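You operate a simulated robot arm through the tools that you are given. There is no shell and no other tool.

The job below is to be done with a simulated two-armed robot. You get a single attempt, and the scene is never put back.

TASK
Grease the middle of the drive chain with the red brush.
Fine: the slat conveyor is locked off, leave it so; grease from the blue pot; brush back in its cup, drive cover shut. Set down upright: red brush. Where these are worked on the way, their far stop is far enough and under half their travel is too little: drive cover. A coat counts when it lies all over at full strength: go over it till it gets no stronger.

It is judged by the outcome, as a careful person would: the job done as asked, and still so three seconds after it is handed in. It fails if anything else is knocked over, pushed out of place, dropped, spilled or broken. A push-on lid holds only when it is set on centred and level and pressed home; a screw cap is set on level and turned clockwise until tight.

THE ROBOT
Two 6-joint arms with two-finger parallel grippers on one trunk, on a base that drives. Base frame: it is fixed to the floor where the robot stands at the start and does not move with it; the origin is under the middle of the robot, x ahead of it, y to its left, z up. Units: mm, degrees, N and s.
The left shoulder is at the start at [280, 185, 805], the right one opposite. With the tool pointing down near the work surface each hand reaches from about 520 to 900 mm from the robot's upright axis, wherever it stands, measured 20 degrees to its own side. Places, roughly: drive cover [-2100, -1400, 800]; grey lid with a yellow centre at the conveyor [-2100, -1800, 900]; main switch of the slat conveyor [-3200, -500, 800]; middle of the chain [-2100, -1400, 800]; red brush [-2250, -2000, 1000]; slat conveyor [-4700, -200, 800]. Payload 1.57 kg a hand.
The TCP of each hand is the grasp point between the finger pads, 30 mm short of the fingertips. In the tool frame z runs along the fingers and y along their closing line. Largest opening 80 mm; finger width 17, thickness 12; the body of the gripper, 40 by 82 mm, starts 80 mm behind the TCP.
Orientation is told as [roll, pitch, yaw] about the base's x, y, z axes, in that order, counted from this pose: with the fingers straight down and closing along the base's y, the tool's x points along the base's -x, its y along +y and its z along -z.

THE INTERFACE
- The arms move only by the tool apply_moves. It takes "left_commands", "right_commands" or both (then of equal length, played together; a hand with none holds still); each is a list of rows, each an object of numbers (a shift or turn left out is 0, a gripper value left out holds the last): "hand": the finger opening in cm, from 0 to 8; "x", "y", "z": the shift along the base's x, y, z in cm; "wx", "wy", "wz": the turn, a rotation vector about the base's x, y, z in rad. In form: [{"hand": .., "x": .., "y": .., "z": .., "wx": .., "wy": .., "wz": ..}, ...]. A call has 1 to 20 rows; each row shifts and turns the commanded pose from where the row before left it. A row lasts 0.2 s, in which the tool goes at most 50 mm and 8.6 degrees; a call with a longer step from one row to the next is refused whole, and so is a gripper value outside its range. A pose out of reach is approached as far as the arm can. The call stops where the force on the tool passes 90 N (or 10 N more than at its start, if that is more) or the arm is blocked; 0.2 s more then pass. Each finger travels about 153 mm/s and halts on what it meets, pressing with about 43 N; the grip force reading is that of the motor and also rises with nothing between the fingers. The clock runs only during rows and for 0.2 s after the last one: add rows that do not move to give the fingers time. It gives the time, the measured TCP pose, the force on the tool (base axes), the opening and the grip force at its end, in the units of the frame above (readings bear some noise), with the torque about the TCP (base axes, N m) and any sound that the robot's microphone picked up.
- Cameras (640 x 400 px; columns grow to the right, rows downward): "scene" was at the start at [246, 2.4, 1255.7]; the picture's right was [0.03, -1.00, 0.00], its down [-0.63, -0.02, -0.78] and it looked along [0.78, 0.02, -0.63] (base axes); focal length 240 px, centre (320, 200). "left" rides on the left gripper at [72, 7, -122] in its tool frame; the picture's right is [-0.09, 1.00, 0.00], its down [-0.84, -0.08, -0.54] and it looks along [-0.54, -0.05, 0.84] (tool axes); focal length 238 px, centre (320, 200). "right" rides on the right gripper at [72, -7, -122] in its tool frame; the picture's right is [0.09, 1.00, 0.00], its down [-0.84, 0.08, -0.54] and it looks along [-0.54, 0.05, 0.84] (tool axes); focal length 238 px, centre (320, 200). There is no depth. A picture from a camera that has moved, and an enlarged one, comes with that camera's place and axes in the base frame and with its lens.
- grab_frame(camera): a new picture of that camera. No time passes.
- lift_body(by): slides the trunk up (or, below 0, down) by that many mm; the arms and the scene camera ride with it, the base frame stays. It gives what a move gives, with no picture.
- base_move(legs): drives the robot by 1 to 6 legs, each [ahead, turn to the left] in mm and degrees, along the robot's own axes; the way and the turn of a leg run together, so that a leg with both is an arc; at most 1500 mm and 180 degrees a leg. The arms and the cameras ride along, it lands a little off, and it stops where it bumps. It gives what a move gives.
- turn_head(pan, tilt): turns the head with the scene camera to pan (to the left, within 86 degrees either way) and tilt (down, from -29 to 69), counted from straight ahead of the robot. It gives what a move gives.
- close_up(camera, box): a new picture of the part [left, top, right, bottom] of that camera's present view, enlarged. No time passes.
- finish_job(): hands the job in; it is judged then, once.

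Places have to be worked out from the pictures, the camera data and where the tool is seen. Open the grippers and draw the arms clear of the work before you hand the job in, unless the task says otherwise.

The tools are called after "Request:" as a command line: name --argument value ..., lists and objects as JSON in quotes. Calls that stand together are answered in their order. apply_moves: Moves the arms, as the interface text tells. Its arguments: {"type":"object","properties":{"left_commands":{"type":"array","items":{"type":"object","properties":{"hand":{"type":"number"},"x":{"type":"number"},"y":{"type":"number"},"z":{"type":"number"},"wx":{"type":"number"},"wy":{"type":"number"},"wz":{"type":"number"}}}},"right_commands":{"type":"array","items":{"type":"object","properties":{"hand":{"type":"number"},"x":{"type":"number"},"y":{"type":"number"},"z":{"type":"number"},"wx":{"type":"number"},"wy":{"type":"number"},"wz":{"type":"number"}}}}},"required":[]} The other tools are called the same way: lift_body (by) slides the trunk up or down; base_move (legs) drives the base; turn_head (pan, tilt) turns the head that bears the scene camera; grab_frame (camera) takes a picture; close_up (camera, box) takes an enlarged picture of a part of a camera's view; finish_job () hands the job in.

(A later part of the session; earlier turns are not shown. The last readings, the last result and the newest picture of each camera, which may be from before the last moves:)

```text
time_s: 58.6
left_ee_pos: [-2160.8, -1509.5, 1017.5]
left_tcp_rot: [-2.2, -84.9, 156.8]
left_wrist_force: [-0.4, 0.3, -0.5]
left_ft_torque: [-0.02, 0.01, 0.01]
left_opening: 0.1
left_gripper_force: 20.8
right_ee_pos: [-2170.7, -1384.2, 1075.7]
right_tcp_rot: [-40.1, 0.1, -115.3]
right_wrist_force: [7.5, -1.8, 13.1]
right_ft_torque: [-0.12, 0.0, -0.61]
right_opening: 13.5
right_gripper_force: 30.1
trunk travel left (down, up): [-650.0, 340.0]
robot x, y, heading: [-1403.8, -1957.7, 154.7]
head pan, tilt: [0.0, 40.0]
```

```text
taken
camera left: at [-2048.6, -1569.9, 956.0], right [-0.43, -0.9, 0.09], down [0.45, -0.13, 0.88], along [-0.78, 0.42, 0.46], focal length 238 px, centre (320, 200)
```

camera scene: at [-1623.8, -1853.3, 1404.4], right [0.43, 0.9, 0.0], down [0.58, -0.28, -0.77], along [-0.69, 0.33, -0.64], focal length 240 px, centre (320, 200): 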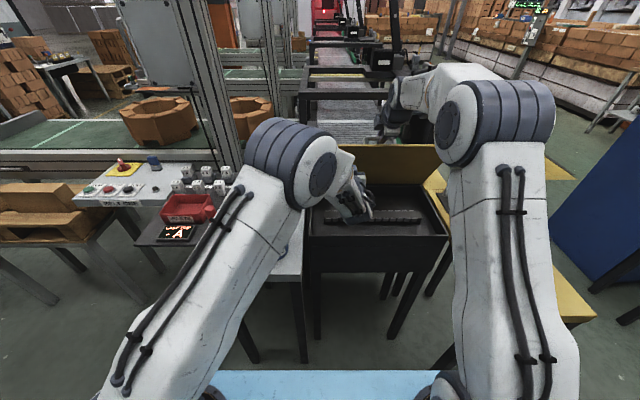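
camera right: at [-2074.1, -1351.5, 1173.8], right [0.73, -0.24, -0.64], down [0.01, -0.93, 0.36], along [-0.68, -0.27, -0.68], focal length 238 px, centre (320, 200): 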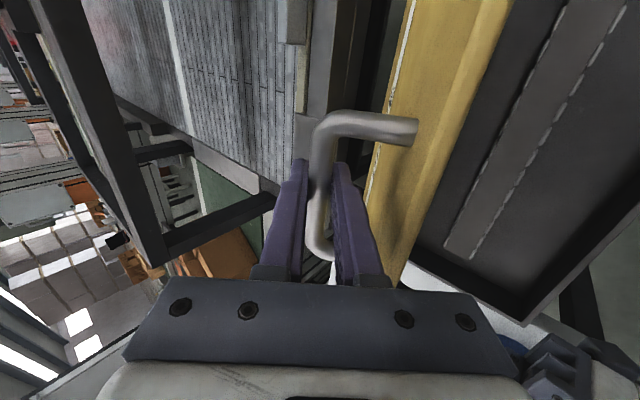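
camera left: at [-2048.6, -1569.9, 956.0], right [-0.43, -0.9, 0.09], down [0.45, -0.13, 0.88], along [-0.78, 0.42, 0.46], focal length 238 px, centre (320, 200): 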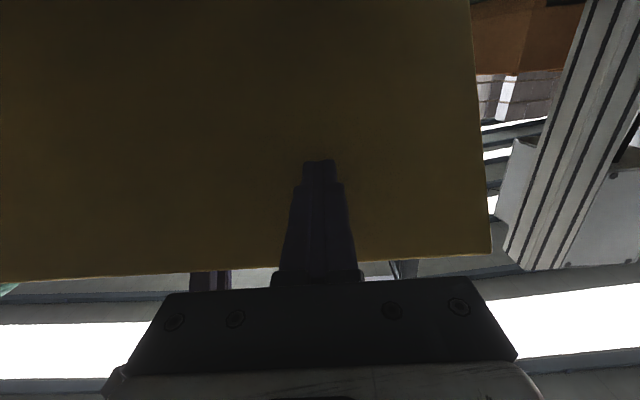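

The cover is at about 60°. I bring the left fingertips into contact with its underside, then will release the bar.

Request:
apply_moves --left_commands '[{"x": -0.45, "y": 0.214, "z": 0.2}, {"x": -0.45, "y": 0.214, "z": 0.2}, {"x": -0.45, "y": 0.214, "z": 0.2}, {"x": -0.45, "y": 0.214, "z": 0.2}, {}]'

```text
time_s: 59.8
left_ee_pos: [-2173.0, -1502.1, 1017.0]
left_tcp_rot: [1.8, -84.1, 152.5]
left_wrist_force: [67.8, -36.0, -11.8]
left_ft_torque: [0.6, -0.3, -0.21]
left_opening: 0.1
left_gripper_force: 21.3
right_ee_pos: [-2177.6, -1382.4, 1086.9]
right_tcp_rot: [-42.1, 0.1, -115.2]
right_wrist_force: [-48.7, 24.2, 20.8]
right_ft_torque: [0.2, 0.61, -0.37]
right_opening: 13.7
right_gripper_force: 30.6
trunk travel left (down, up): [-650.0, 340.0]
robot x, y, heading: [-1404.1, -1959.3, 155.0]
head pan, tilt: [0.0, 40.0]
```

Contact made (left pushes, right resists). I open the right fingers slightly and draw them back along their own axis.

Request:
apply_moves --right_commands '[{"hand": 2.4}, {}, {"x": 1.16, "y": -0.55, "z": 1.53}, {"x": 1.16, "y": -0.55, "z": 1.53}, {"x": 1.16, "y": -0.55, "z": 1.53}, {"x": 1.16, "y": -0.55, "z": 1.53}, {}]'

Request:
grab_frame --camera "right"

Request:
grab_frame --camera "left"

```text
time_s: 61.4
left_ee_pos: [-2180.6, -1500.4, 1024.9]
left_tcp_rot: [-2.9, -85.1, 157.6]
left_wrist_force: [0.0, 0.3, -0.5]
left_ft_torque: [-0.02, 0.03, 0.01]
left_opening: 0.0
left_gripper_force: 21.8
right_ee_pos: [-2124.0, -1405.5, 1136.8]
right_tcp_rot: [-39.9, 0.2, -115.1]
right_wrist_force: [0.4, 0.3, 0.0]
right_ft_torque: [-0.01, 0.02, 0.01]
right_opening: 23.8
right_gripper_force: 0.1
trunk travel left (down, up): [-650.0, 340.0]
robot x, y, heading: [-1403.4, -1959.2, 154.6]
head pan, tilt: [0.0, 40.0]
```

```text
taken
camera right: at [-2027.7, -1373.1, 1234.0], right [0.73, -0.24, -0.64], down [0.01, -0.93, 0.36], along [-0.68, -0.27, -0.68], focal length 238 px, centre (320, 200)
```

right: 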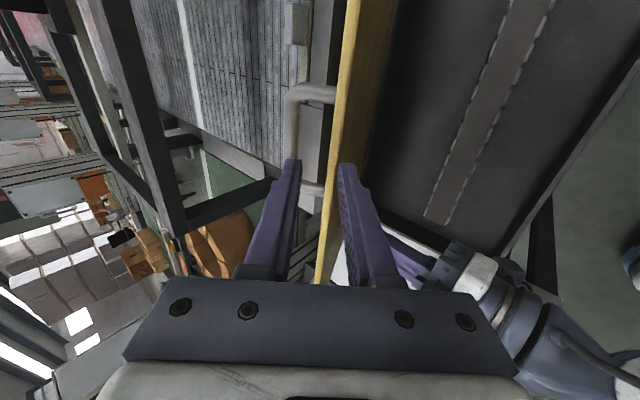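

```text
taken
camera left: at [-2067.6, -1561.3, 963.7], right [-0.43, -0.9, 0.09], down [0.45, -0.13, 0.88], along [-0.78, 0.42, 0.47], focal length 238 px, centre (320, 200)
```

left: 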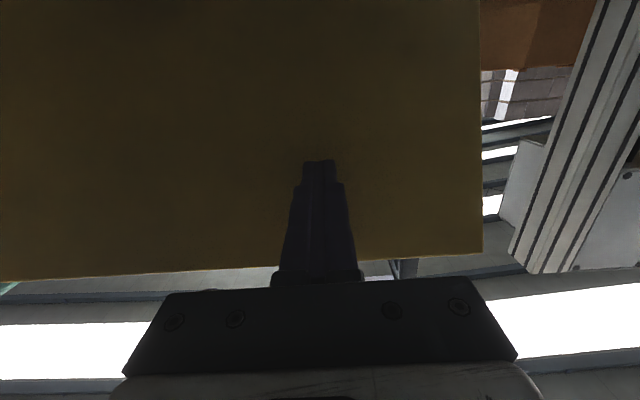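

The cover stays where it is by itself (left hand feels no load). I draw the right hand further back clear of the cover.

Request:
apply_moves --right_commands '[{"x": 1.5, "y": -0.71, "z": 2.0}, {"x": 1.5, "y": -0.71, "z": 2.0}, {"x": 1.5, "y": -0.71, "z": 2.0}, {"x": 2.5, "y": -1.2, "z": 2.0}, {"x": 2.5, "y": -1.2, "z": 1.0}, {}]'

Request:
grab_frame --camera "right"

Request:
grab_frame --camera "scene"

```text
time_s: 62.8
left_ee_pos: [-2178.6, -1499.8, 1023.2]
left_tcp_rot: [-1.8, -84.8, 156.5]
left_wrist_force: [0.2, -0.7, -0.9]
left_ft_torque: [0.04, -0.03, 0.02]
left_opening: 0.0
left_gripper_force: 20.7
right_ee_pos: [-2029.5, -1451.4, 1226.3]
right_tcp_rot: [-40.0, 0.1, -115.4]
right_wrist_force: [0.4, 0.0, -1.1]
right_ft_torque: [0.02, -0.05, 0.0]
right_opening: 23.9
right_gripper_force: 0.2
trunk travel left (down, up): [-650.0, 340.0]
robot x, y, heading: [-1405.5, -1955.3, 154.4]
head pan, tilt: [0.0, 40.0]
```

```text
taken
camera right: at [-1933.0, -1418.4, 1323.8], right [0.73, -0.24, -0.64], down [0.01, -0.93, 0.36], along [-0.68, -0.27, -0.68], focal length 238 px, centre (320, 200)
```

right: 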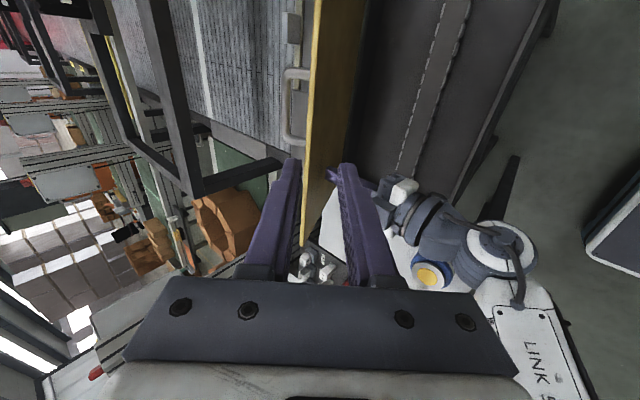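

```text
taken
camera scene: at [-1624.5, -1853.0, 1404.2], right [0.43, 0.9, 0.0], down [0.58, -0.28, -0.77], along [-0.69, 0.33, -0.64], focal length 240 px, centre (320, 200)
```

scene: 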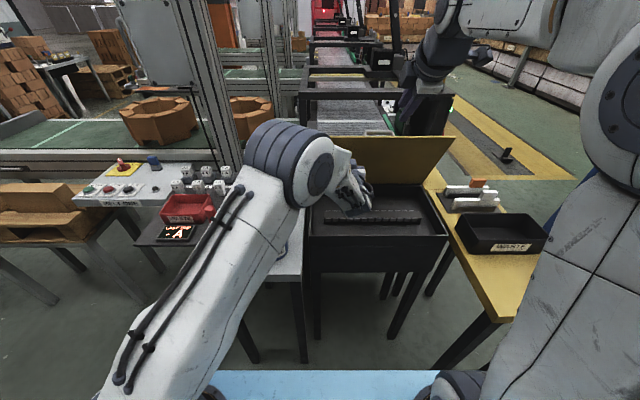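

The cover stands by friction at roughly 70°. I push it on with the left fingertips toward vertical and beyond.

Request:
apply_moves --left_commands '[{"x": -1.8, "y": 0.858, "z": 0.4}, {"x": -1.8, "y": 0.858, "z": 0.3}, {"x": -1.8, "y": 0.858, "z": 0.2}, {"x": -1.8, "y": 0.858, "z": 0.1}, {"x": -1.8, "y": 0.858}, {}]'

Request:
grab_frame --camera "right"

Request:
grab_frame --camera "scene"

```text
time_s: 64.2
left_ee_pos: [-2269.8, -1457.7, 1033.3]
left_tcp_rot: [-2.0, -84.8, 156.7]
left_wrist_force: [-0.6, 0.5, 0.4]
left_ft_torque: [0.0, -0.03, 0.03]
left_opening: 0.1
left_gripper_force: 21.6
right_ee_pos: [-2030.1, -1451.2, 1226.3]
right_tcp_rot: [-40.0, 0.1, -115.2]
right_wrist_force: [-0.3, 0.6, 0.3]
right_ft_torque: [-0.02, 0.0, 0.0]
right_opening: 24.2
right_gripper_force: 0.0
trunk travel left (down, up): [-650.0, 340.0]
robot x, y, heading: [-1401.0, -1960.8, 154.6]
head pan, tilt: [0.0, 40.0]
```

```text
taken
camera right: at [-1933.4, -1418.2, 1323.7], right [0.73, -0.24, -0.64], down [0.01, -0.93, 0.36], along [-0.68, -0.27, -0.68], focal length 238 px, centre (320, 200)
```

right: 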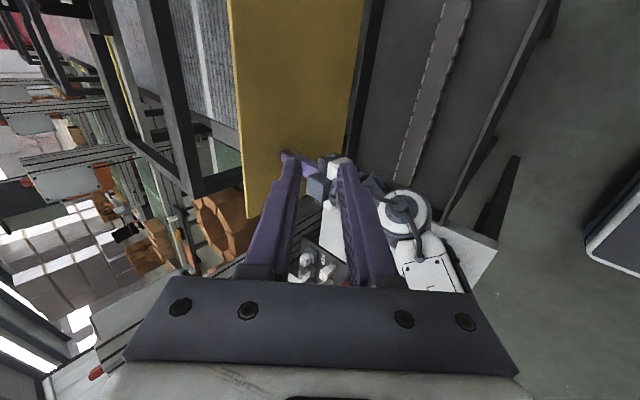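

```text
taken
camera scene: at [-1624.7, -1852.9, 1404.2], right [0.43, 0.9, 0.0], down [0.58, -0.28, -0.77], along [-0.69, 0.33, -0.64], focal length 240 px, centre (320, 200)
```

scene: 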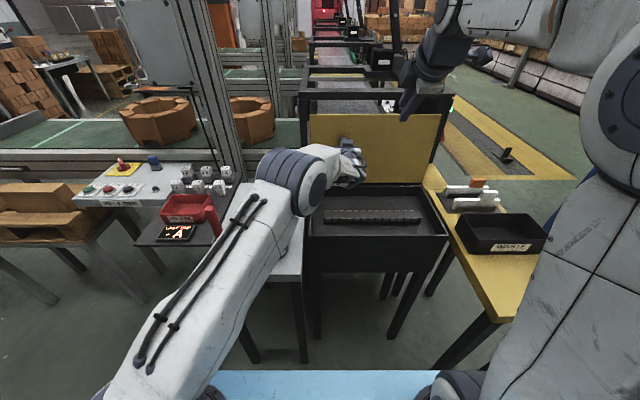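

The cover is about upright now. I push a little more, looking for its stop.

Request:
apply_moves --left_commands '[{"x": -1.2, "y": 0.57}, {"x": -1.2, "y": 0.57}, {"x": -1.2, "y": 0.57}, {}]'

Request:
grab_frame --camera "right"

```text
time_s: 64.7
left_ee_pos: [-2277.7, -1453.0, 1033.3]
left_tcp_rot: [-1.4, -84.7, 156.2]
left_wrist_force: [62.1, -51.1, 13.3]
left_ft_torque: [-0.49, -0.31, 0.49]
left_opening: 0.0
left_gripper_force: 21.6
right_ee_pos: [-2027.8, -1456.1, 1230.0]
right_tcp_rot: [-40.2, 0.1, -115.0]
right_wrist_force: [0.2, 0.2, 0.1]
right_ft_torque: [0.01, -0.01, -0.01]
right_opening: 24.2
right_gripper_force: 0.0
trunk travel left (down, up): [-650.0, 340.0]
robot x, y, heading: [-1399.9, -1954.9, 155.1]
head pan, tilt: [0.0, 40.0]
stopped in row 2 (left hand): the force on the tool passed its limit at 127 N (the readings are from after the stop); the commanded pose is now the measured one
```

```text
taken
camera right: at [-1930.1, -1423.0, 1326.7], right [0.73, -0.24, -0.64], down [0.02, -0.93, 0.36], along [-0.69, -0.27, -0.67], focal length 238 px, centre (320, 200)
```

right: 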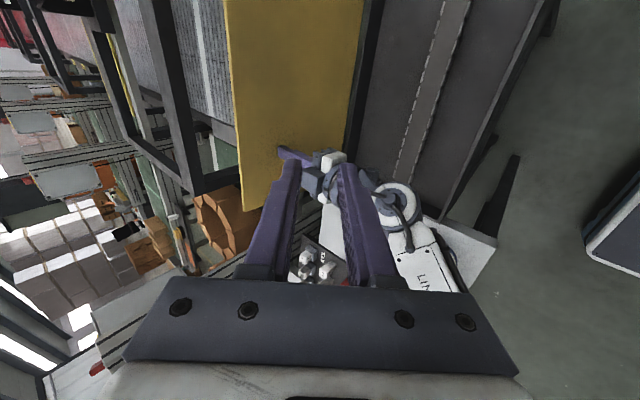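

The far stop is reached. I withdraw the left hand, turn it back to point down and bring it above the grease pot.

Request:
apply_moves --left_commands '[{"x": 3.55, "y": -1.68}, {"x": 3.55, "y": -1.68}, {"x": 3.55, "y": -1.68}, {"x": 3.55, "y": -1.68}, {"x": 3.55, "y": -1.68}, {"x": 3.55, "y": -1.68}, {"x": 3.55, "y": -1.68}, {}]'

Request:
apply_moves --left_commands '[{"x": -0.056, "y": -2.05, "z": 0.975, "wx": -0.0529, "wy": -0.1115}, {"x": -0.056, "y": -2.05, "z": 0.975, "wx": -0.0529, "wy": -0.1115}, {"x": -0.056, "y": -2.05, "z": 0.975, "wx": -0.0529, "wy": -0.1115}, {"x": -0.056, "y": -2.05, "z": 0.975, "wx": -0.0529, "wy": -0.1115}, {"x": -0.056, "y": -2.05, "z": 0.975, "wx": -0.0529, "wy": -0.1115}, {"x": -0.056, "y": -2.05, "z": 0.975, "wx": -0.0529, "wy": -0.1115}, {"x": -0.056, "y": -2.05, "z": 0.975, "wx": -0.0529, "wy": -0.1115}, {"x": -0.056, "y": -2.05, "z": 0.975, "wx": -0.0529, "wy": -0.1115}, {"x": -0.056, "y": -2.05, "z": 0.975, "wx": -0.0529, "wy": -0.1115}, {"x": -0.056, "y": -2.05, "z": 0.975, "wx": -0.0529, "wy": -0.1115}, {"x": -0.056, "y": -2.05, "z": 0.975, "wx": -0.0529, "wy": -0.1115}, {"x": -0.056, "y": -2.05, "z": 0.975, "wx": -0.0529, "wy": -0.1115, "hand": 8}, {}, {}]'

Request:
grab_frame --camera "left"

Request:
grab_frame --camera "scene"

```text
time_s: 66.5
left_ee_pos: [-2032.5, -1569.0, 1028.0]
left_tcp_rot: [-0.9, -84.3, 155.5]
left_wrist_force: [0.9, -0.6, 0.3]
left_ft_torque: [-0.03, 0.0, -0.01]
left_opening: 0.0
left_gripper_force: 21.8
right_ee_pos: [-2029.9, -1452.1, 1226.1]
right_tcp_rot: [-40.1, 0.1, -115.1]
right_wrist_force: [-1.3, 0.0, -1.1]
right_ft_torque: [0.02, -0.02, -0.03]
right_opening: 24.0
right_gripper_force: 0.1
trunk travel left (down, up): [-650.0, 340.0]
robot x, y, heading: [-1396.8, -1957.6, 154.9]
head pan, tilt: [0.0, 40.0]
```

```text
time_s: 69.5
left_ee_pos: [-2039.0, -1814.1, 1146.2]
left_tcp_rot: [0.2, 0.7, 154.7]
left_wrist_force: [-0.7, 0.1, -0.1]
left_ft_torque: [-0.02, -0.03, 0.01]
left_opening: 80.0
left_gripper_force: 0.0
right_ee_pos: [-2030.7, -1453.0, 1225.6]
right_tcp_rot: [-40.1, 0.1, -115.2]
right_wrist_force: [0.2, -0.6, -0.4]
right_ft_torque: [-0.03, 0.0, 0.03]
right_opening: 24.2
right_gripper_force: 0.0
trunk travel left (down, up): [-650.0, 340.0]
robot x, y, heading: [-1402.6, -1959.5, 154.6]
head pan, tilt: [0.0, 40.0]
```

```text
taken
camera left: at [-1980.4, -1850.7, 1267.8], right [-0.51, -0.86, 0.0], down [-0.73, 0.43, 0.53], along [-0.46, 0.27, -0.85], focal length 238 px, centre (320, 200)
```

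left: 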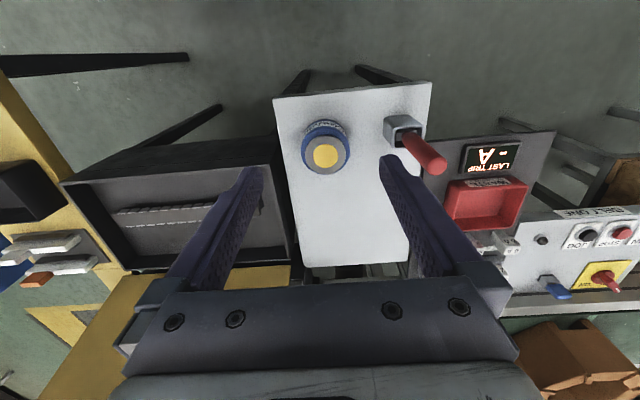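

```text
taken
camera scene: at [-1624.3, -1853.5, 1404.2], right [0.43, 0.9, 0.0], down [0.58, -0.27, -0.77], along [-0.69, 0.33, -0.64], focal length 240 px, centre (320, 200)
```

scene: 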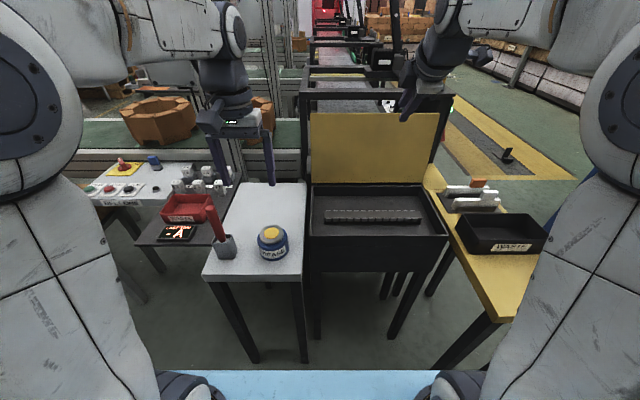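

The cover rests open against its stop and the chain is exposed. The lid centre computes to about u 1154, v 2516, z 872; I move the left hand above it and check again.

Request:
apply_moves --left_commands '[{"x": -2.1, "y": 0.94, "z": -2.5, "wx": 0.0051, "wy": 0.011}, {"x": -2.1, "y": 0.94, "z": -2.5}, {"x": -2.1, "y": 0.94, "z": -2.5}, {"x": -2.1, "y": 0.94, "z": -2.5}, {}]'

Request:
grab_frame --camera "left"

```text
time_s: 70.7
left_ee_pos: [-2125.6, -1775.9, 1045.5]
left_tcp_rot: [0.1, 0.0, 154.7]
left_wrist_force: [0.4, 1.0, -0.3]
left_ft_torque: [-0.03, -0.01, 0.04]
left_opening: 80.1
left_gripper_force: 0.1
right_ee_pos: [-2030.2, -1452.9, 1226.1]
right_tcp_rot: [-40.1, 0.0, -115.3]
right_wrist_force: [0.2, 0.6, 0.1]
right_ft_torque: [0.01, 0.0, -0.04]
right_opening: 24.0
right_gripper_force: 0.2
trunk travel left (down, up): [-650.0, 340.0]
robot x, y, heading: [-1400.7, -1957.4, 154.9]
head pan, tilt: [0.0, 40.0]
```

```text
taken
camera left: at [-2064.4, -1813.4, 1167.4], right [-0.51, -0.86, 0.0], down [-0.72, 0.43, 0.54], along [-0.47, 0.27, -0.84], focal length 238 px, centre (320, 200)
```

left: 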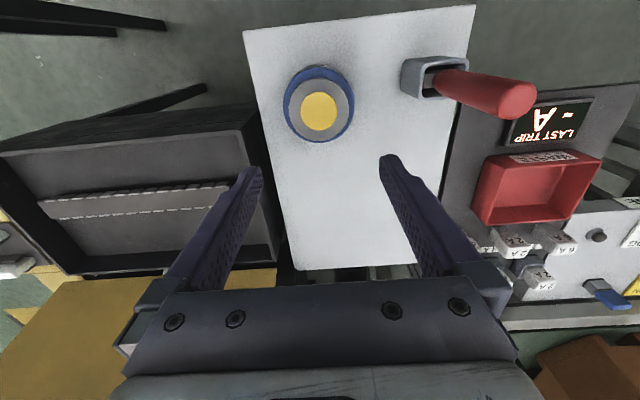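

The lid is centred laterally and lies about 10 mm nearer to me than the hand. I correct and descend to z 950 to refine.

Request:
apply_moves --left_commands '[{"x": 0.87, "y": -0.49, "z": -3.2}, {"z": -3.2}, {"z": -3.1}, {}]'

Request:
grab_frame --camera "left"

Request:
close_up --camera "scene" --box '[190, 180, 350, 280]'

```text
time_s: 71.7
left_ee_pos: [-2116.0, -1781.9, 951.6]
left_tcp_rot: [0.2, -0.2, 154.7]
left_wrist_force: [-0.9, 0.1, -0.4]
left_ft_torque: [0.02, 0.01, -0.01]
left_opening: 79.8
left_gripper_force: 0.1
right_ee_pos: [-2030.6, -1451.4, 1226.4]
right_tcp_rot: [-40.2, 0.1, -115.3]
right_wrist_force: [0.0, 0.0, -0.5]
right_ft_torque: [-0.01, -0.01, 0.01]
right_opening: 23.8
right_gripper_force: 0.1
trunk travel left (down, up): [-650.0, 340.0]
robot x, y, heading: [-1403.6, -1957.5, 154.6]
head pan, tilt: [0.0, 40.0]
```

```text
taken
camera left: at [-2054.3, -1818.2, 1072.2], right [-0.51, -0.86, 0.0], down [-0.72, 0.43, 0.54], along [-0.47, 0.27, -0.84], focal length 238 px, centre (320, 200)
```

left: 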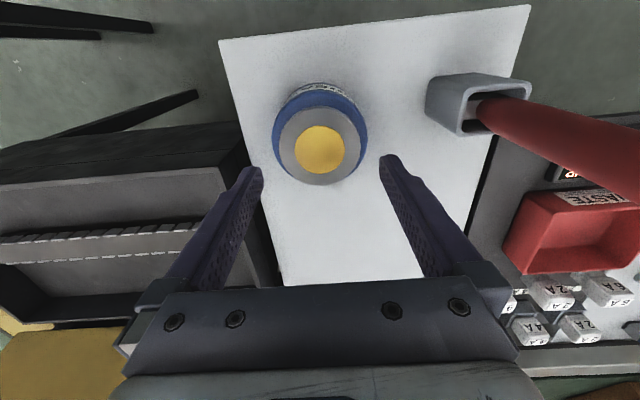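

```text
4.00 times, centred on (270, 230) of scene
camera zoom: at [-1624.4, -1853.5, 1404.2], right [0.43, 0.9, 0.0], down [0.58, -0.27, -0.77], along [-0.69, 0.33, -0.64], focal length 959 px, centre (520, 80)
```

zoom: 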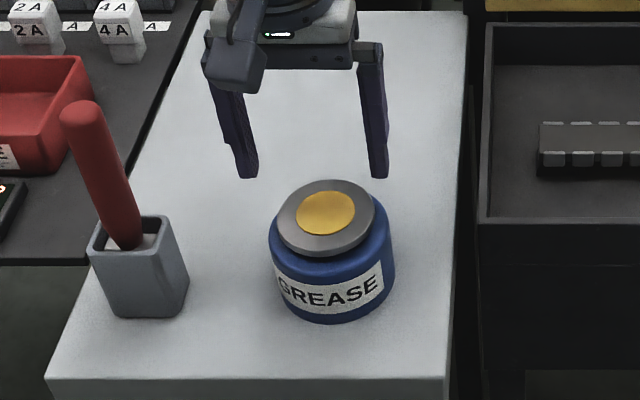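

The pot now sits centred between the fingers; the lid top is about z 875–880. I shift 1 mm and descend in small steps to tip height just beside the lid.

Request:
apply_moves --left_commands '[{"x": -0.04, "y": -0.1, "z": -2.5}, {"z": -2.0}, {"z": -0.9}, {}]'

Request:
close_up --camera "left" --box '[220, 120, 420, 245]'

Request:
close_up --camera "scene" --box '[220, 200, 316, 260]'

```text
time_s: 72.7
left_ee_pos: [-2117.0, -1782.2, 896.9]
left_tcp_rot: [0.2, -0.2, 154.7]
left_wrist_force: [-0.3, 0.9, -1.3]
left_ft_torque: [0.0, -0.03, 0.0]
left_opening: 79.9
left_gripper_force: 0.1
right_ee_pos: [-2030.1, -1452.5, 1226.8]
right_tcp_rot: [-40.1, 0.1, -115.1]
right_wrist_force: [-0.2, -0.2, 0.1]
right_ft_torque: [0.03, -0.02, 0.01]
right_opening: 23.9
right_gripper_force: 0.2
trunk travel left (down, up): [-650.0, 340.0]
robot x, y, heading: [-1405.3, -1955.1, 154.5]
head pan, tilt: [0.0, 40.0]
```

```text
3.20 times, centred on (320, 182) of left
camera zoom: at [-2054.6, -1819.3, 1018.1], right [-0.51, -0.86, 0.0], down [-0.72, 0.43, 0.54], along [-0.47, 0.27, -0.84], focal length 763 px, centre (320, 256)
```

zoom: 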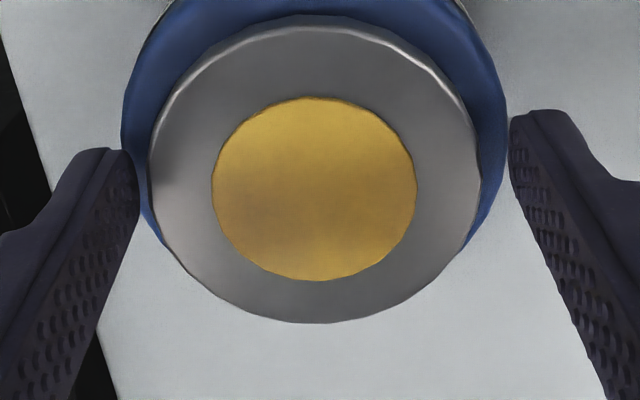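

```text
6.67 times, centred on (268, 230) of scene
camera zoom: at [-1624.3, -1853.5, 1404.2], right [0.43, 0.9, 0.0], down [0.58, -0.27, -0.77], along [-0.69, 0.33, -0.64], focal length 1599 px, centre (667, 0)
```

zoom: 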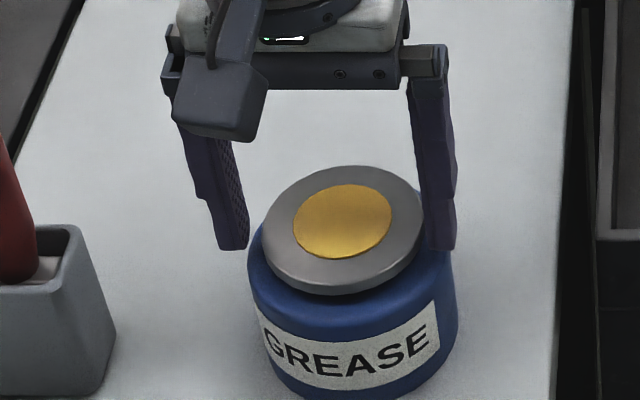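

The tips are beside the lid rim with no contact. I close the fingers onto the lid.

Request:
apply_moves --left_commands '[{"hand": 7.4}, {"hand": 7.0}, {"hand": 6.5}, {"hand": 6.0}, {}, {}]'

Request:
close_up --camera "left" --box '[220, 120, 420, 245]'

Request:
close_up --camera "scene" --box '[220, 200, 316, 260]'

```text
time_s: 74.1
left_ee_pos: [-2115.4, -1779.4, 896.3]
left_tcp_rot: [0.1, -0.1, 154.7]
left_wrist_force: [8.5, 15.2, -2.2]
left_ft_torque: [0.48, -0.31, -0.12]
left_opening: 70.6
left_gripper_force: 45.2
right_ee_pos: [-2028.5, -1451.2, 1223.9]
right_tcp_rot: [-40.1, 0.1, -115.2]
right_wrist_force: [-0.7, -0.5, -0.4]
right_ft_torque: [0.01, -0.01, 0.03]
right_opening: 24.0
right_gripper_force: 0.1
trunk travel left (down, up): [-650.0, 340.0]
robot x, y, heading: [-1405.7, -1960.2, 154.5]
head pan, tilt: [0.0, 40.0]
```

```text
3.20 times, centred on (320, 182) of left
camera zoom: at [-2054.0, -1817.9, 1018.4], right [-0.51, -0.86, 0.0], down [-0.72, 0.43, 0.54], along [-0.47, 0.28, -0.84], focal length 763 px, centre (320, 256)
```

zoom: 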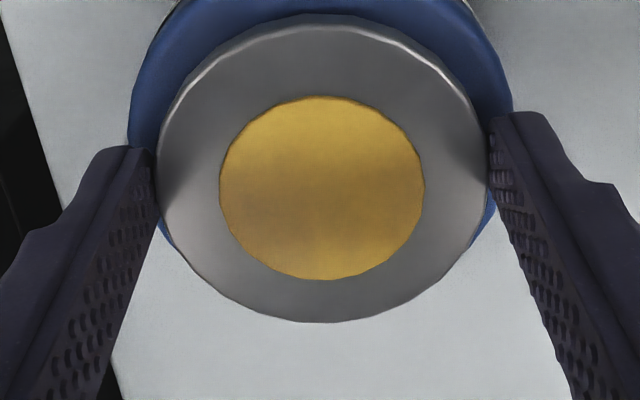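

```text
6.67 times, centred on (268, 230) of scene
camera zoom: at [-1623.9, -1852.7, 1404.2], right [0.43, 0.9, 0.0], down [0.58, -0.28, -0.77], along [-0.69, 0.33, -0.64], focal length 1599 px, centre (667, 0)
```

zoom: 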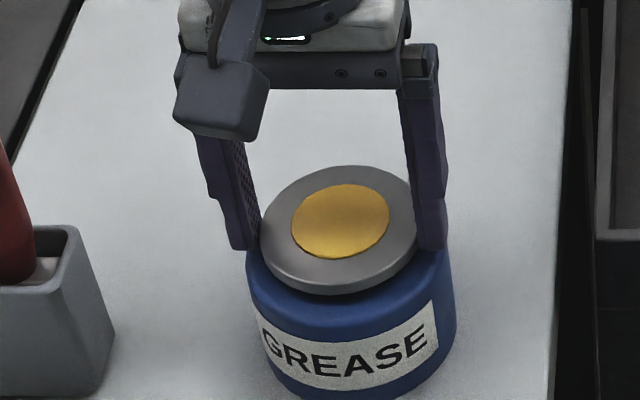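

The lid is gripped at 70.6 mm. I ease off the sideways load by 2 mm and pull up gently to see whether the lid pulls free.

Request:
apply_moves --left_commands '[{"x": 0.08, "y": 0.17}, {"z": 0.2}, {"z": 0.2}, {"z": 0.2}, {}]'

Request:
close_up --camera "scene" --box '[220, 200, 316, 260]'

```text
time_s: 75.3
left_ee_pos: [-2116.3, -1780.5, 898.8]
left_tcp_rot: [0.2, 0.2, 154.7]
left_wrist_force: [-1.6, 5.2, -36.8]
left_ft_torque: [0.08, -0.05, 0.0]
left_opening: 70.9
left_gripper_force: 45.4
right_ee_pos: [-2031.6, -1452.7, 1226.1]
right_tcp_rot: [-40.0, 0.1, -115.3]
right_wrist_force: [-0.6, -0.1, -0.2]
right_ft_torque: [0.02, 0.0, 0.0]
right_opening: 24.0
right_gripper_force: 0.0
trunk travel left (down, up): [-650.0, 340.0]
robot x, y, heading: [-1405.8, -1960.3, 154.6]
head pan, tilt: [0.0, 40.0]
```

```text
6.67 times, centred on (268, 230) of scene
camera zoom: at [-1625.8, -1852.8, 1403.6], right [0.43, 0.9, 0.0], down [0.58, -0.27, -0.77], along [-0.69, 0.33, -0.64], focal length 1599 px, centre (667, 0)
```

zoom: 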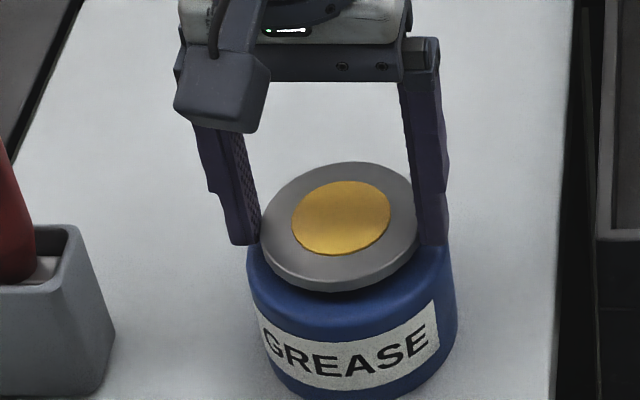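

Pull force is 37 N and the lid seems to rise slightly while the pot stays. I pull a little further.

Request:
apply_moves --left_commands '[{"z": 0.2}, {"z": 0.2}, {}]'

Request:
close_up --camera "scene" --box '[220, 200, 316, 260]'

```text
time_s: 76.1
left_ee_pos: [-2115.2, -1779.7, 904.2]
left_tcp_rot: [0.1, 0.3, 154.7]
left_wrist_force: [-0.7, 0.8, -36.3]
left_ft_torque: [-0.09, -0.4, 0.0]
left_opening: 70.4
left_gripper_force: 45.0
right_ee_pos: [-2032.3, -1450.8, 1225.2]
right_tcp_rot: [-40.0, 0.1, -115.2]
right_wrist_force: [0.0, 0.1, -0.2]
right_ft_torque: [0.01, 0.02, 0.0]
right_opening: 24.2
right_gripper_force: 0.1
trunk travel left (down, up): [-650.0, 340.0]
robot x, y, heading: [-1403.5, -1956.4, 155.0]
head pan, tilt: [0.0, 40.0]
```

```text
6.67 times, centred on (268, 230) of scene
camera zoom: at [-1625.7, -1853.1, 1403.8], right [0.43, 0.9, 0.0], down [0.58, -0.27, -0.77], along [-0.69, 0.33, -0.64], focal length 1599 px, centre (667, 0)
```

zoom: 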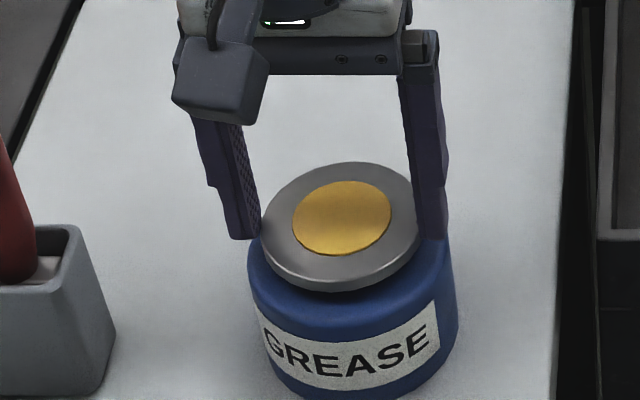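

The fingers slipped upward on the rim while the lid stayed, so a straight pull does not free it. I regrip lower and test a counter-clockwise turn, as for a screw cap.

Request:
apply_moves --left_commands '[{"hand": 8}, {}, {"z": -0.6}, {"z": -0.5}, {}, {"hand": 6}, {}, {}]'

Request:
apply_moves --left_commands '[{"wz": 0.1}, {"wz": 0.1}, {}]'

Request:
close_up --camera "scene" --box '[220, 200, 316, 260]'

```text
time_s: 77.9
left_ee_pos: [-2115.6, -1781.3, 894.9]
left_tcp_rot: [0.1, 0.0, 154.7]
left_wrist_force: [-1.9, -5.3, 0.2]
left_ft_torque: [-0.18, 0.1, -0.1]
left_opening: 70.8
left_gripper_force: 44.9
right_ee_pos: [-2030.0, -1453.0, 1225.7]
right_tcp_rot: [-40.2, 0.0, -115.2]
right_wrist_force: [0.4, 0.1, -0.6]
right_ft_torque: [0.01, 0.01, 0.0]
right_opening: 24.1
right_gripper_force: 0.0
trunk travel left (down, up): [-650.0, 340.0]
robot x, y, heading: [-1403.6, -1959.8, 154.7]
head pan, tilt: [0.0, 40.0]
```

```text
time_s: 78.7
left_ee_pos: [-2114.3, -1779.5, 895.6]
left_tcp_rot: [0.1, 0.0, 166.3]
left_wrist_force: [4.4, 0.9, -0.2]
left_ft_torque: [-0.08, -0.12, -0.11]
left_opening: 69.0
left_gripper_force: 44.6
right_ee_pos: [-2030.1, -1451.0, 1226.7]
right_tcp_rot: [-40.1, 0.1, -115.2]
right_wrist_force: [-0.1, -0.2, 0.4]
right_ft_torque: [0.02, 0.01, -0.01]
right_opening: 23.9
right_gripper_force: 0.0
trunk travel left (down, up): [-650.0, 340.0]
robot x, y, heading: [-1400.7, -1958.8, 154.6]
head pan, tilt: [0.0, 40.0]
```

```text
6.67 times, centred on (268, 230) of scene
camera zoom: at [-1624.0, -1853.3, 1404.2], right [0.43, 0.9, 0.0], down [0.58, -0.27, -0.77], along [-0.69, 0.33, -0.64], focal length 1599 px, centre (667, 0)
```

zoom: 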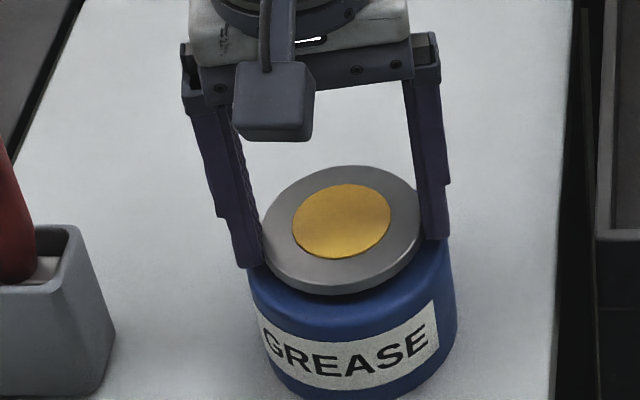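

The turn meets very little torque. I continue counter-clockwise and watch whether the lid climbs.

Request:
apply_moves --left_commands '[{"wz": 0.14}, {"wz": 0.14}, {"wz": 0.14}, {"wz": 0.14}, {"wz": 0.14}, {"wz": 0.14}, {"wz": 0.14}, {}]'

Request:
close_up --camera "scene" --box '[220, 200, 316, 260]'

Request:
grab_frame --camera "left"

```text
time_s: 80.5
left_ee_pos: [-2117.9, -1776.9, 895.9]
left_tcp_rot: [-0.4, -0.2, -137.6]
left_wrist_force: [-10.4, 28.0, -0.1]
left_ft_torque: [0.59, 0.18, -0.54]
left_opening: 70.1
left_gripper_force: 44.6
right_ee_pos: [-2030.8, -1450.8, 1225.7]
right_tcp_rot: [-40.1, 0.1, -115.3]
right_wrist_force: [0.3, 0.7, 0.6]
right_ft_torque: [0.0, -0.01, 0.0]
right_opening: 23.9
right_gripper_force: 0.0
trunk travel left (down, up): [-650.0, 340.0]
robot x, y, heading: [-1406.1, -1960.5, 155.0]
head pan, tilt: [0.0, 40.0]
```

```text
6.67 times, centred on (268, 230) of scene
camera zoom: at [-1624.6, -1851.9, 1404.0], right [0.43, 0.9, 0.0], down [0.58, -0.28, -0.77], along [-0.69, 0.33, -0.64], focal length 1599 px, centre (667, 0)
```

zoom: 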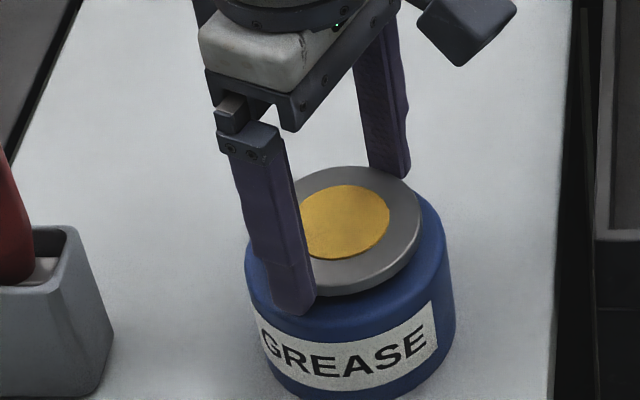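

```text
taken
camera left: at [-2060.0, -1734.8, 1017.2], right [0.6, -0.8, -0.01], down [-0.67, -0.51, 0.55], along [-0.44, -0.32, -0.84], focal length 238 px, centre (320, 200)
```

left: 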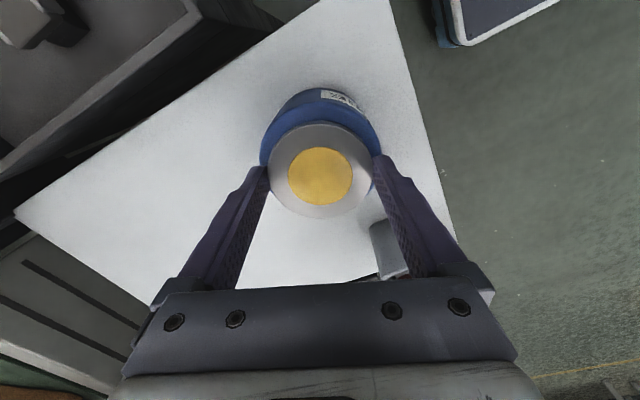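

The lid turned about 68° with modest torque, so it may be threaded. I open, turn back 150°, regrip and turn counter-clockwise again to see if it climbs.

Request:
apply_moves --left_commands '[{"hand": 8}, {}, {"wz": -0.145}, {"wz": -0.145}, {"wz": -0.145}, {"wz": -0.145}, {"wz": -0.145}, {"wz": -0.145}, {"wz": -0.145}, {"wz": -0.145}, {"wz": -0.145}, {"wz": -0.145}, {"wz": -0.145}, {"wz": -0.145}, {"wz": -0.145}, {"wz": -0.145}, {"wz": -0.145}, {"wz": -0.145}, {}]'

Request:
grab_frame --camera "left"

Request:
close_up --camera "scene" --box '[220, 200, 316, 260]'

```text
time_s: 84.5
left_ee_pos: [-2116.0, -1779.6, 894.7]
left_tcp_rot: [0.1, 0.0, 89.1]
left_wrist_force: [-2.0, -0.9, -0.2]
left_ft_torque: [-0.04, 0.05, 0.03]
left_opening: 80.1
left_gripper_force: 0.0
right_ee_pos: [-2031.0, -1452.0, 1226.7]
right_tcp_rot: [-40.1, 0.0, -115.2]
right_wrist_force: [-0.6, -0.9, 0.3]
right_ft_torque: [0.02, 0.0, -0.02]
right_opening: 24.0
right_gripper_force: 0.1
trunk travel left (down, up): [-650.0, 340.0]
robot x, y, heading: [-1399.5, -1957.1, 154.7]
head pan, tilt: [0.0, 40.0]
```

```text
taken
camera left: at [-2123.4, -1852.4, 1017.1], right [-0.99, 0.11, 0.0], down [0.09, 0.83, 0.54], along [0.06, 0.54, -0.84], focal length 238 px, centre (320, 200)
```

left: 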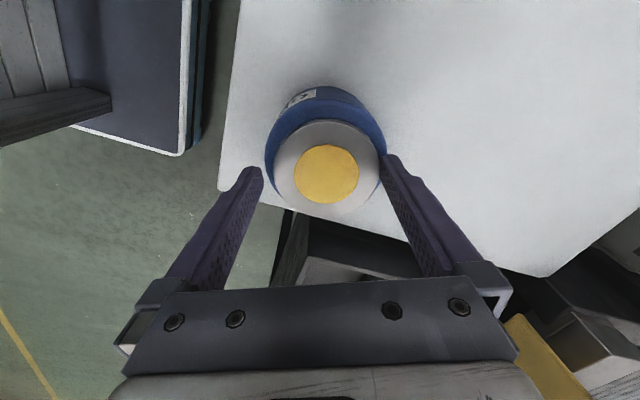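

```text
6.67 times, centred on (268, 230) of scene
camera zoom: at [-1624.3, -1853.3, 1404.2], right [0.43, 0.9, 0.0], down [0.58, -0.27, -0.77], along [-0.69, 0.33, -0.64], focal length 1599 px, centre (667, 0)
```

zoom: 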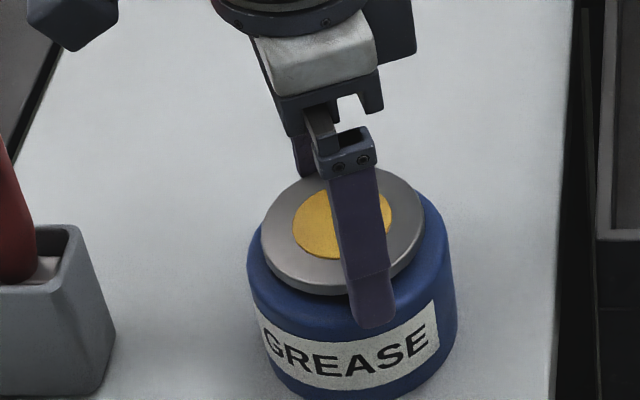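

Comparing views at several yaws, the lid centre is really about 6 mm toward -x of the TCP (u≈1153, v≈2518). I recentre, grip and turn counter-clockwise 150°.

Request:
apply_moves --left_commands '[{"x": -0.55, "y": -0.1}, {"hand": 6}, {}, {}, {"wz": 0.145}, {"wz": 0.145}, {"wz": 0.145}, {"wz": 0.145}, {"wz": 0.145}, {"wz": 0.145}, {"wz": 0.145}, {"wz": 0.145}, {}]'

Request:
apply_moves --left_commands '[{"wz": 0.145}, {"wz": 0.145}, {"wz": 0.145}, {"wz": 0.145}, {"wz": 0.145}, {"wz": 0.145}, {"wz": 0.145}, {"wz": 0.145}, {}]'

Request:
close_up --camera "scene" --box '[220, 200, 316, 260]'

```text
time_s: 87.3
left_ee_pos: [-2119.4, -1778.2, 896.2]
left_tcp_rot: [0.1, -0.2, 155.9]
left_wrist_force: [18.1, 20.9, -0.2]
left_ft_torque: [0.42, -0.35, -0.93]
left_opening: 71.0
left_gripper_force: 45.0
right_ee_pos: [-2029.3, -1451.2, 1226.7]
right_tcp_rot: [-40.2, 0.0, -115.2]
right_wrist_force: [-0.2, -0.2, 0.0]
right_ft_torque: [-0.01, 0.0, 0.0]
right_opening: 23.8
right_gripper_force: 0.0
trunk travel left (down, up): [-650.0, 340.0]
robot x, y, heading: [-1400.2, -1955.0, 154.9]
head pan, tilt: [0.0, 40.0]
```

```text
time_s: 89.3
left_ee_pos: [-2122.6, -1781.6, 895.2]
left_tcp_rot: [0.0, -0.2, -137.5]
left_wrist_force: [-8.9, 14.8, 0.4]
left_ft_torque: [0.14, 0.33, -0.33]
left_opening: 70.1
left_gripper_force: 44.6
right_ee_pos: [-2030.9, -1452.0, 1225.3]
right_tcp_rot: [-40.0, 0.1, -115.1]
right_wrist_force: [0.3, -0.1, -0.8]
right_ft_torque: [0.04, 0.03, -0.02]
right_opening: 24.3
right_gripper_force: 0.1
trunk travel left (down, up): [-650.0, 340.0]
robot x, y, heading: [-1403.6, -1960.5, 154.7]
head pan, tilt: [0.0, 40.0]
```

```text
6.67 times, centred on (268, 230) of scene
camera zoom: at [-1624.3, -1852.3, 1404.1], right [0.43, 0.9, 0.0], down [0.58, -0.27, -0.77], along [-0.69, 0.33, -0.64], focal length 1599 px, centre (667, 0)
```

zoom: 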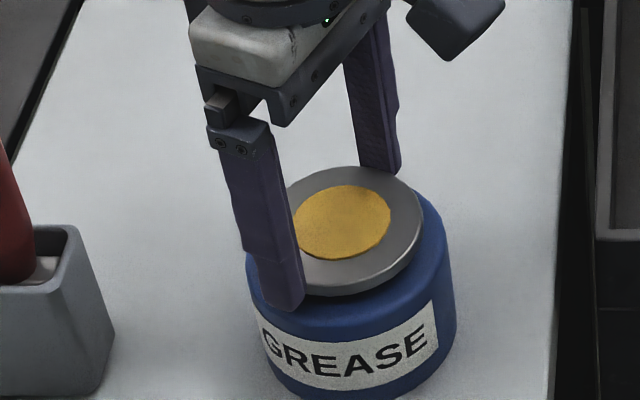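

No visible climb yet. I take a tight close-up of the lid now, to compare its facets after a further turn and learn whether it truly rotates.

Request:
close_up --camera "scene" --box '[254, 222, 286, 242]'

Request:
close_up --camera "left" --box '[256, 110, 384, 190]'

Request:
apply_moves --left_commands '[{"wz": 0.07}, {"wz": 0.07}, {}]'

Request:
close_up --camera "scene" --box '[254, 222, 286, 242]'

Request:
close_up --camera "left" --box '[256, 110, 384, 190]'

```text
16.00 times, centred on (270, 232) of scene
camera zoom: at [-1624.3, -1852.3, 1404.1], right [0.43, 0.9, 0.0], down [0.58, -0.27, -0.77], along [-0.69, 0.33, -0.64], focal length 3837 px, centre (1120, -312)
```

zoom: 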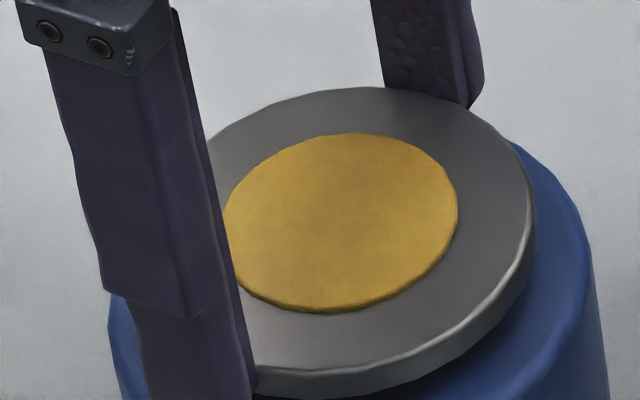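

```text
5.00 times, centred on (320, 150) of left
camera zoom: at [-2065.1, -1737.8, 1016.6], right [0.6, -0.8, 0.0], down [-0.67, -0.51, 0.54], along [-0.43, -0.33, -0.84], focal length 1192 px, centre (320, 450)
```

zoom: 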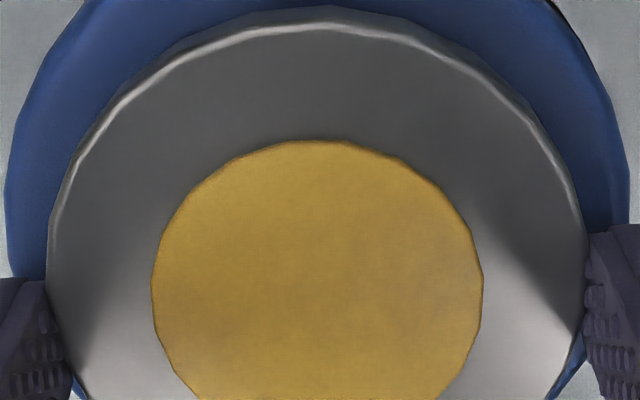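

```text
time_s: 90.1
left_ee_pos: [-2121.0, -1780.8, 895.2]
left_tcp_rot: [0.1, 0.0, -129.6]
left_wrist_force: [-6.3, 12.9, 0.4]
left_ft_torque: [-0.03, 0.34, -1.38]
left_opening: 68.8
left_gripper_force: 45.1
right_ee_pos: [-2030.1, -1452.5, 1226.3]
right_tcp_rot: [-40.0, 0.1, -115.2]
right_wrist_force: [0.0, -0.6, -0.4]
right_ft_torque: [0.02, -0.02, 0.0]
right_opening: 24.0
right_gripper_force: 0.0
trunk travel left (down, up): [-650.0, 340.0]
robot x, y, heading: [-1402.2, -1959.9, 154.6]
head pan, tilt: [0.0, 40.0]
```

```text
16.00 times, centred on (270, 232) of scene
camera zoom: at [-1624.2, -1852.2, 1404.1], right [0.43, 0.9, 0.0], down [0.58, -0.28, -0.77], along [-0.69, 0.33, -0.64], focal length 3837 px, centre (1120, -312)
```

zoom: 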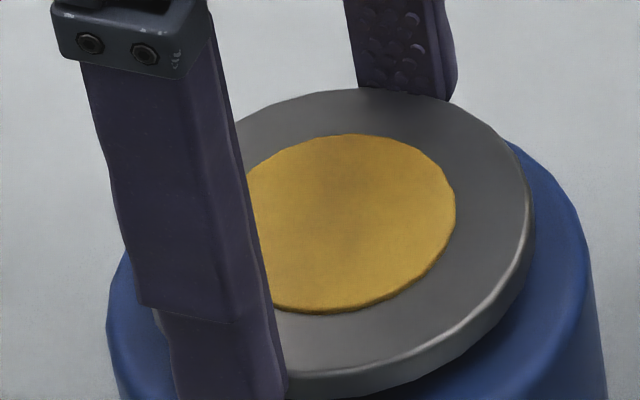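

```text
5.00 times, centred on (320, 150) of left
camera zoom: at [-2070.9, -1730.0, 1016.4], right [0.71, -0.71, 0.0], down [-0.59, -0.59, 0.54], along [-0.38, -0.39, -0.84], focal length 1192 px, centre (320, 450)
```

zoom: 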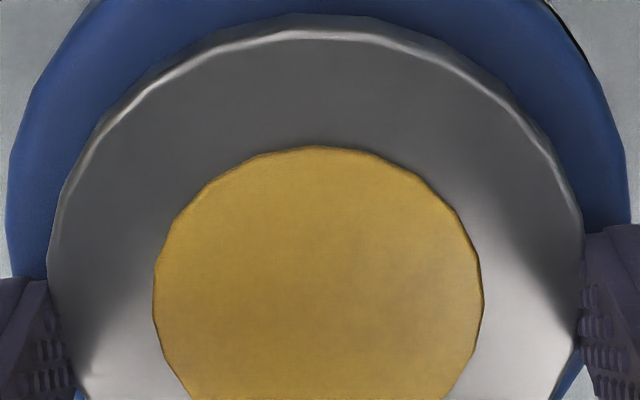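

The opening changes with angle (70.1 mm at the same yaw twice), so the fingers are sliding over the lid's facets and it does not turn. I release, back off and look at the lid closely.

Request:
apply_moves --left_commands '[{"hand": 8}, {}, {"z": 2.0}, {"z": 3.0}, {"z": 3.0, "wz": -0.14}, {"wz": -0.14}, {"wz": -0.14}, {"wz": -0.14}, {"wz": -0.14}, {"wz": -0.14}, {"wz": -0.14}, {"wz": -0.14}, {"wz": -0.14}, {}]'

Request:
close_up --camera "scene" --box '[246, 220, 294, 250]'

Request:
close_up --camera "left" --box '[240, 90, 400, 190]'

Request:
close_up --camera "scene" --box '[246, 240, 294, 270]'

```text
time_s: 93.1
left_ee_pos: [-2121.0, -1780.8, 976.5]
left_tcp_rot: [0.1, -0.1, 158.0]
left_wrist_force: [0.1, 0.5, -1.0]
left_ft_torque: [0.0, 0.0, -0.03]
left_opening: 80.1
left_gripper_force: 0.0
right_ee_pos: [-2029.7, -1453.1, 1226.4]
right_tcp_rot: [-40.1, 0.0, -115.2]
right_wrist_force: [-0.5, -0.1, 0.5]
right_ft_torque: [0.0, 0.01, 0.0]
right_opening: 24.0
right_gripper_force: 0.1
trunk travel left (down, up): [-650.0, 340.0]
robot x, y, heading: [-1402.6, -1955.5, 154.7]
head pan, tilt: [0.0, 40.0]
```

```text
13.33 times, centred on (270, 235) of scene
camera zoom: at [-1623.9, -1852.9, 1404.2], right [0.43, 0.9, 0.0], down [0.58, -0.27, -0.77], along [-0.69, 0.33, -0.64], focal length 3198 px, centre (987, -267)
```

zoom: 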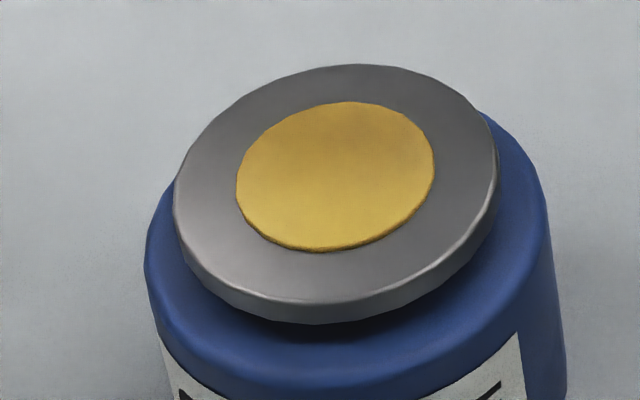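

```text
4.00 times, centred on (320, 140) of left
camera zoom: at [-2057.2, -1814.5, 1097.0], right [-0.46, -0.89, 0.0], down [-0.75, 0.39, 0.54], along [-0.48, 0.25, -0.84], focal length 953 px, centre (320, 440)
```

zoom: 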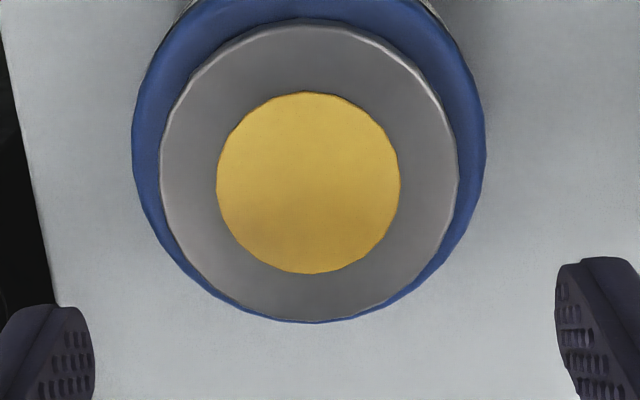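

```text
13.33 times, centred on (270, 255) of scene
camera zoom: at [-1623.9, -1852.9, 1404.2], right [0.43, 0.9, 0.0], down [0.58, -0.27, -0.77], along [-0.69, 0.33, -0.64], focal length 3198 px, centre (987, -533)
```

zoom: 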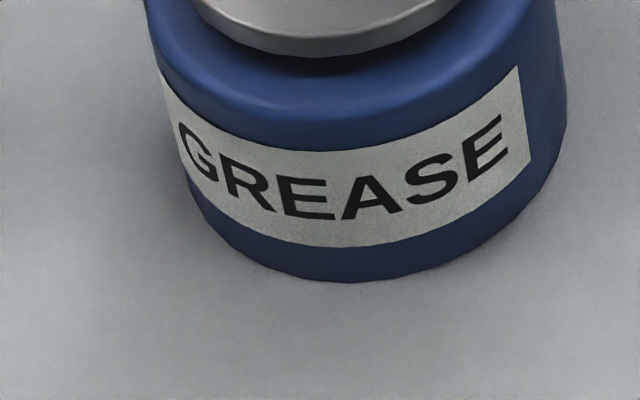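

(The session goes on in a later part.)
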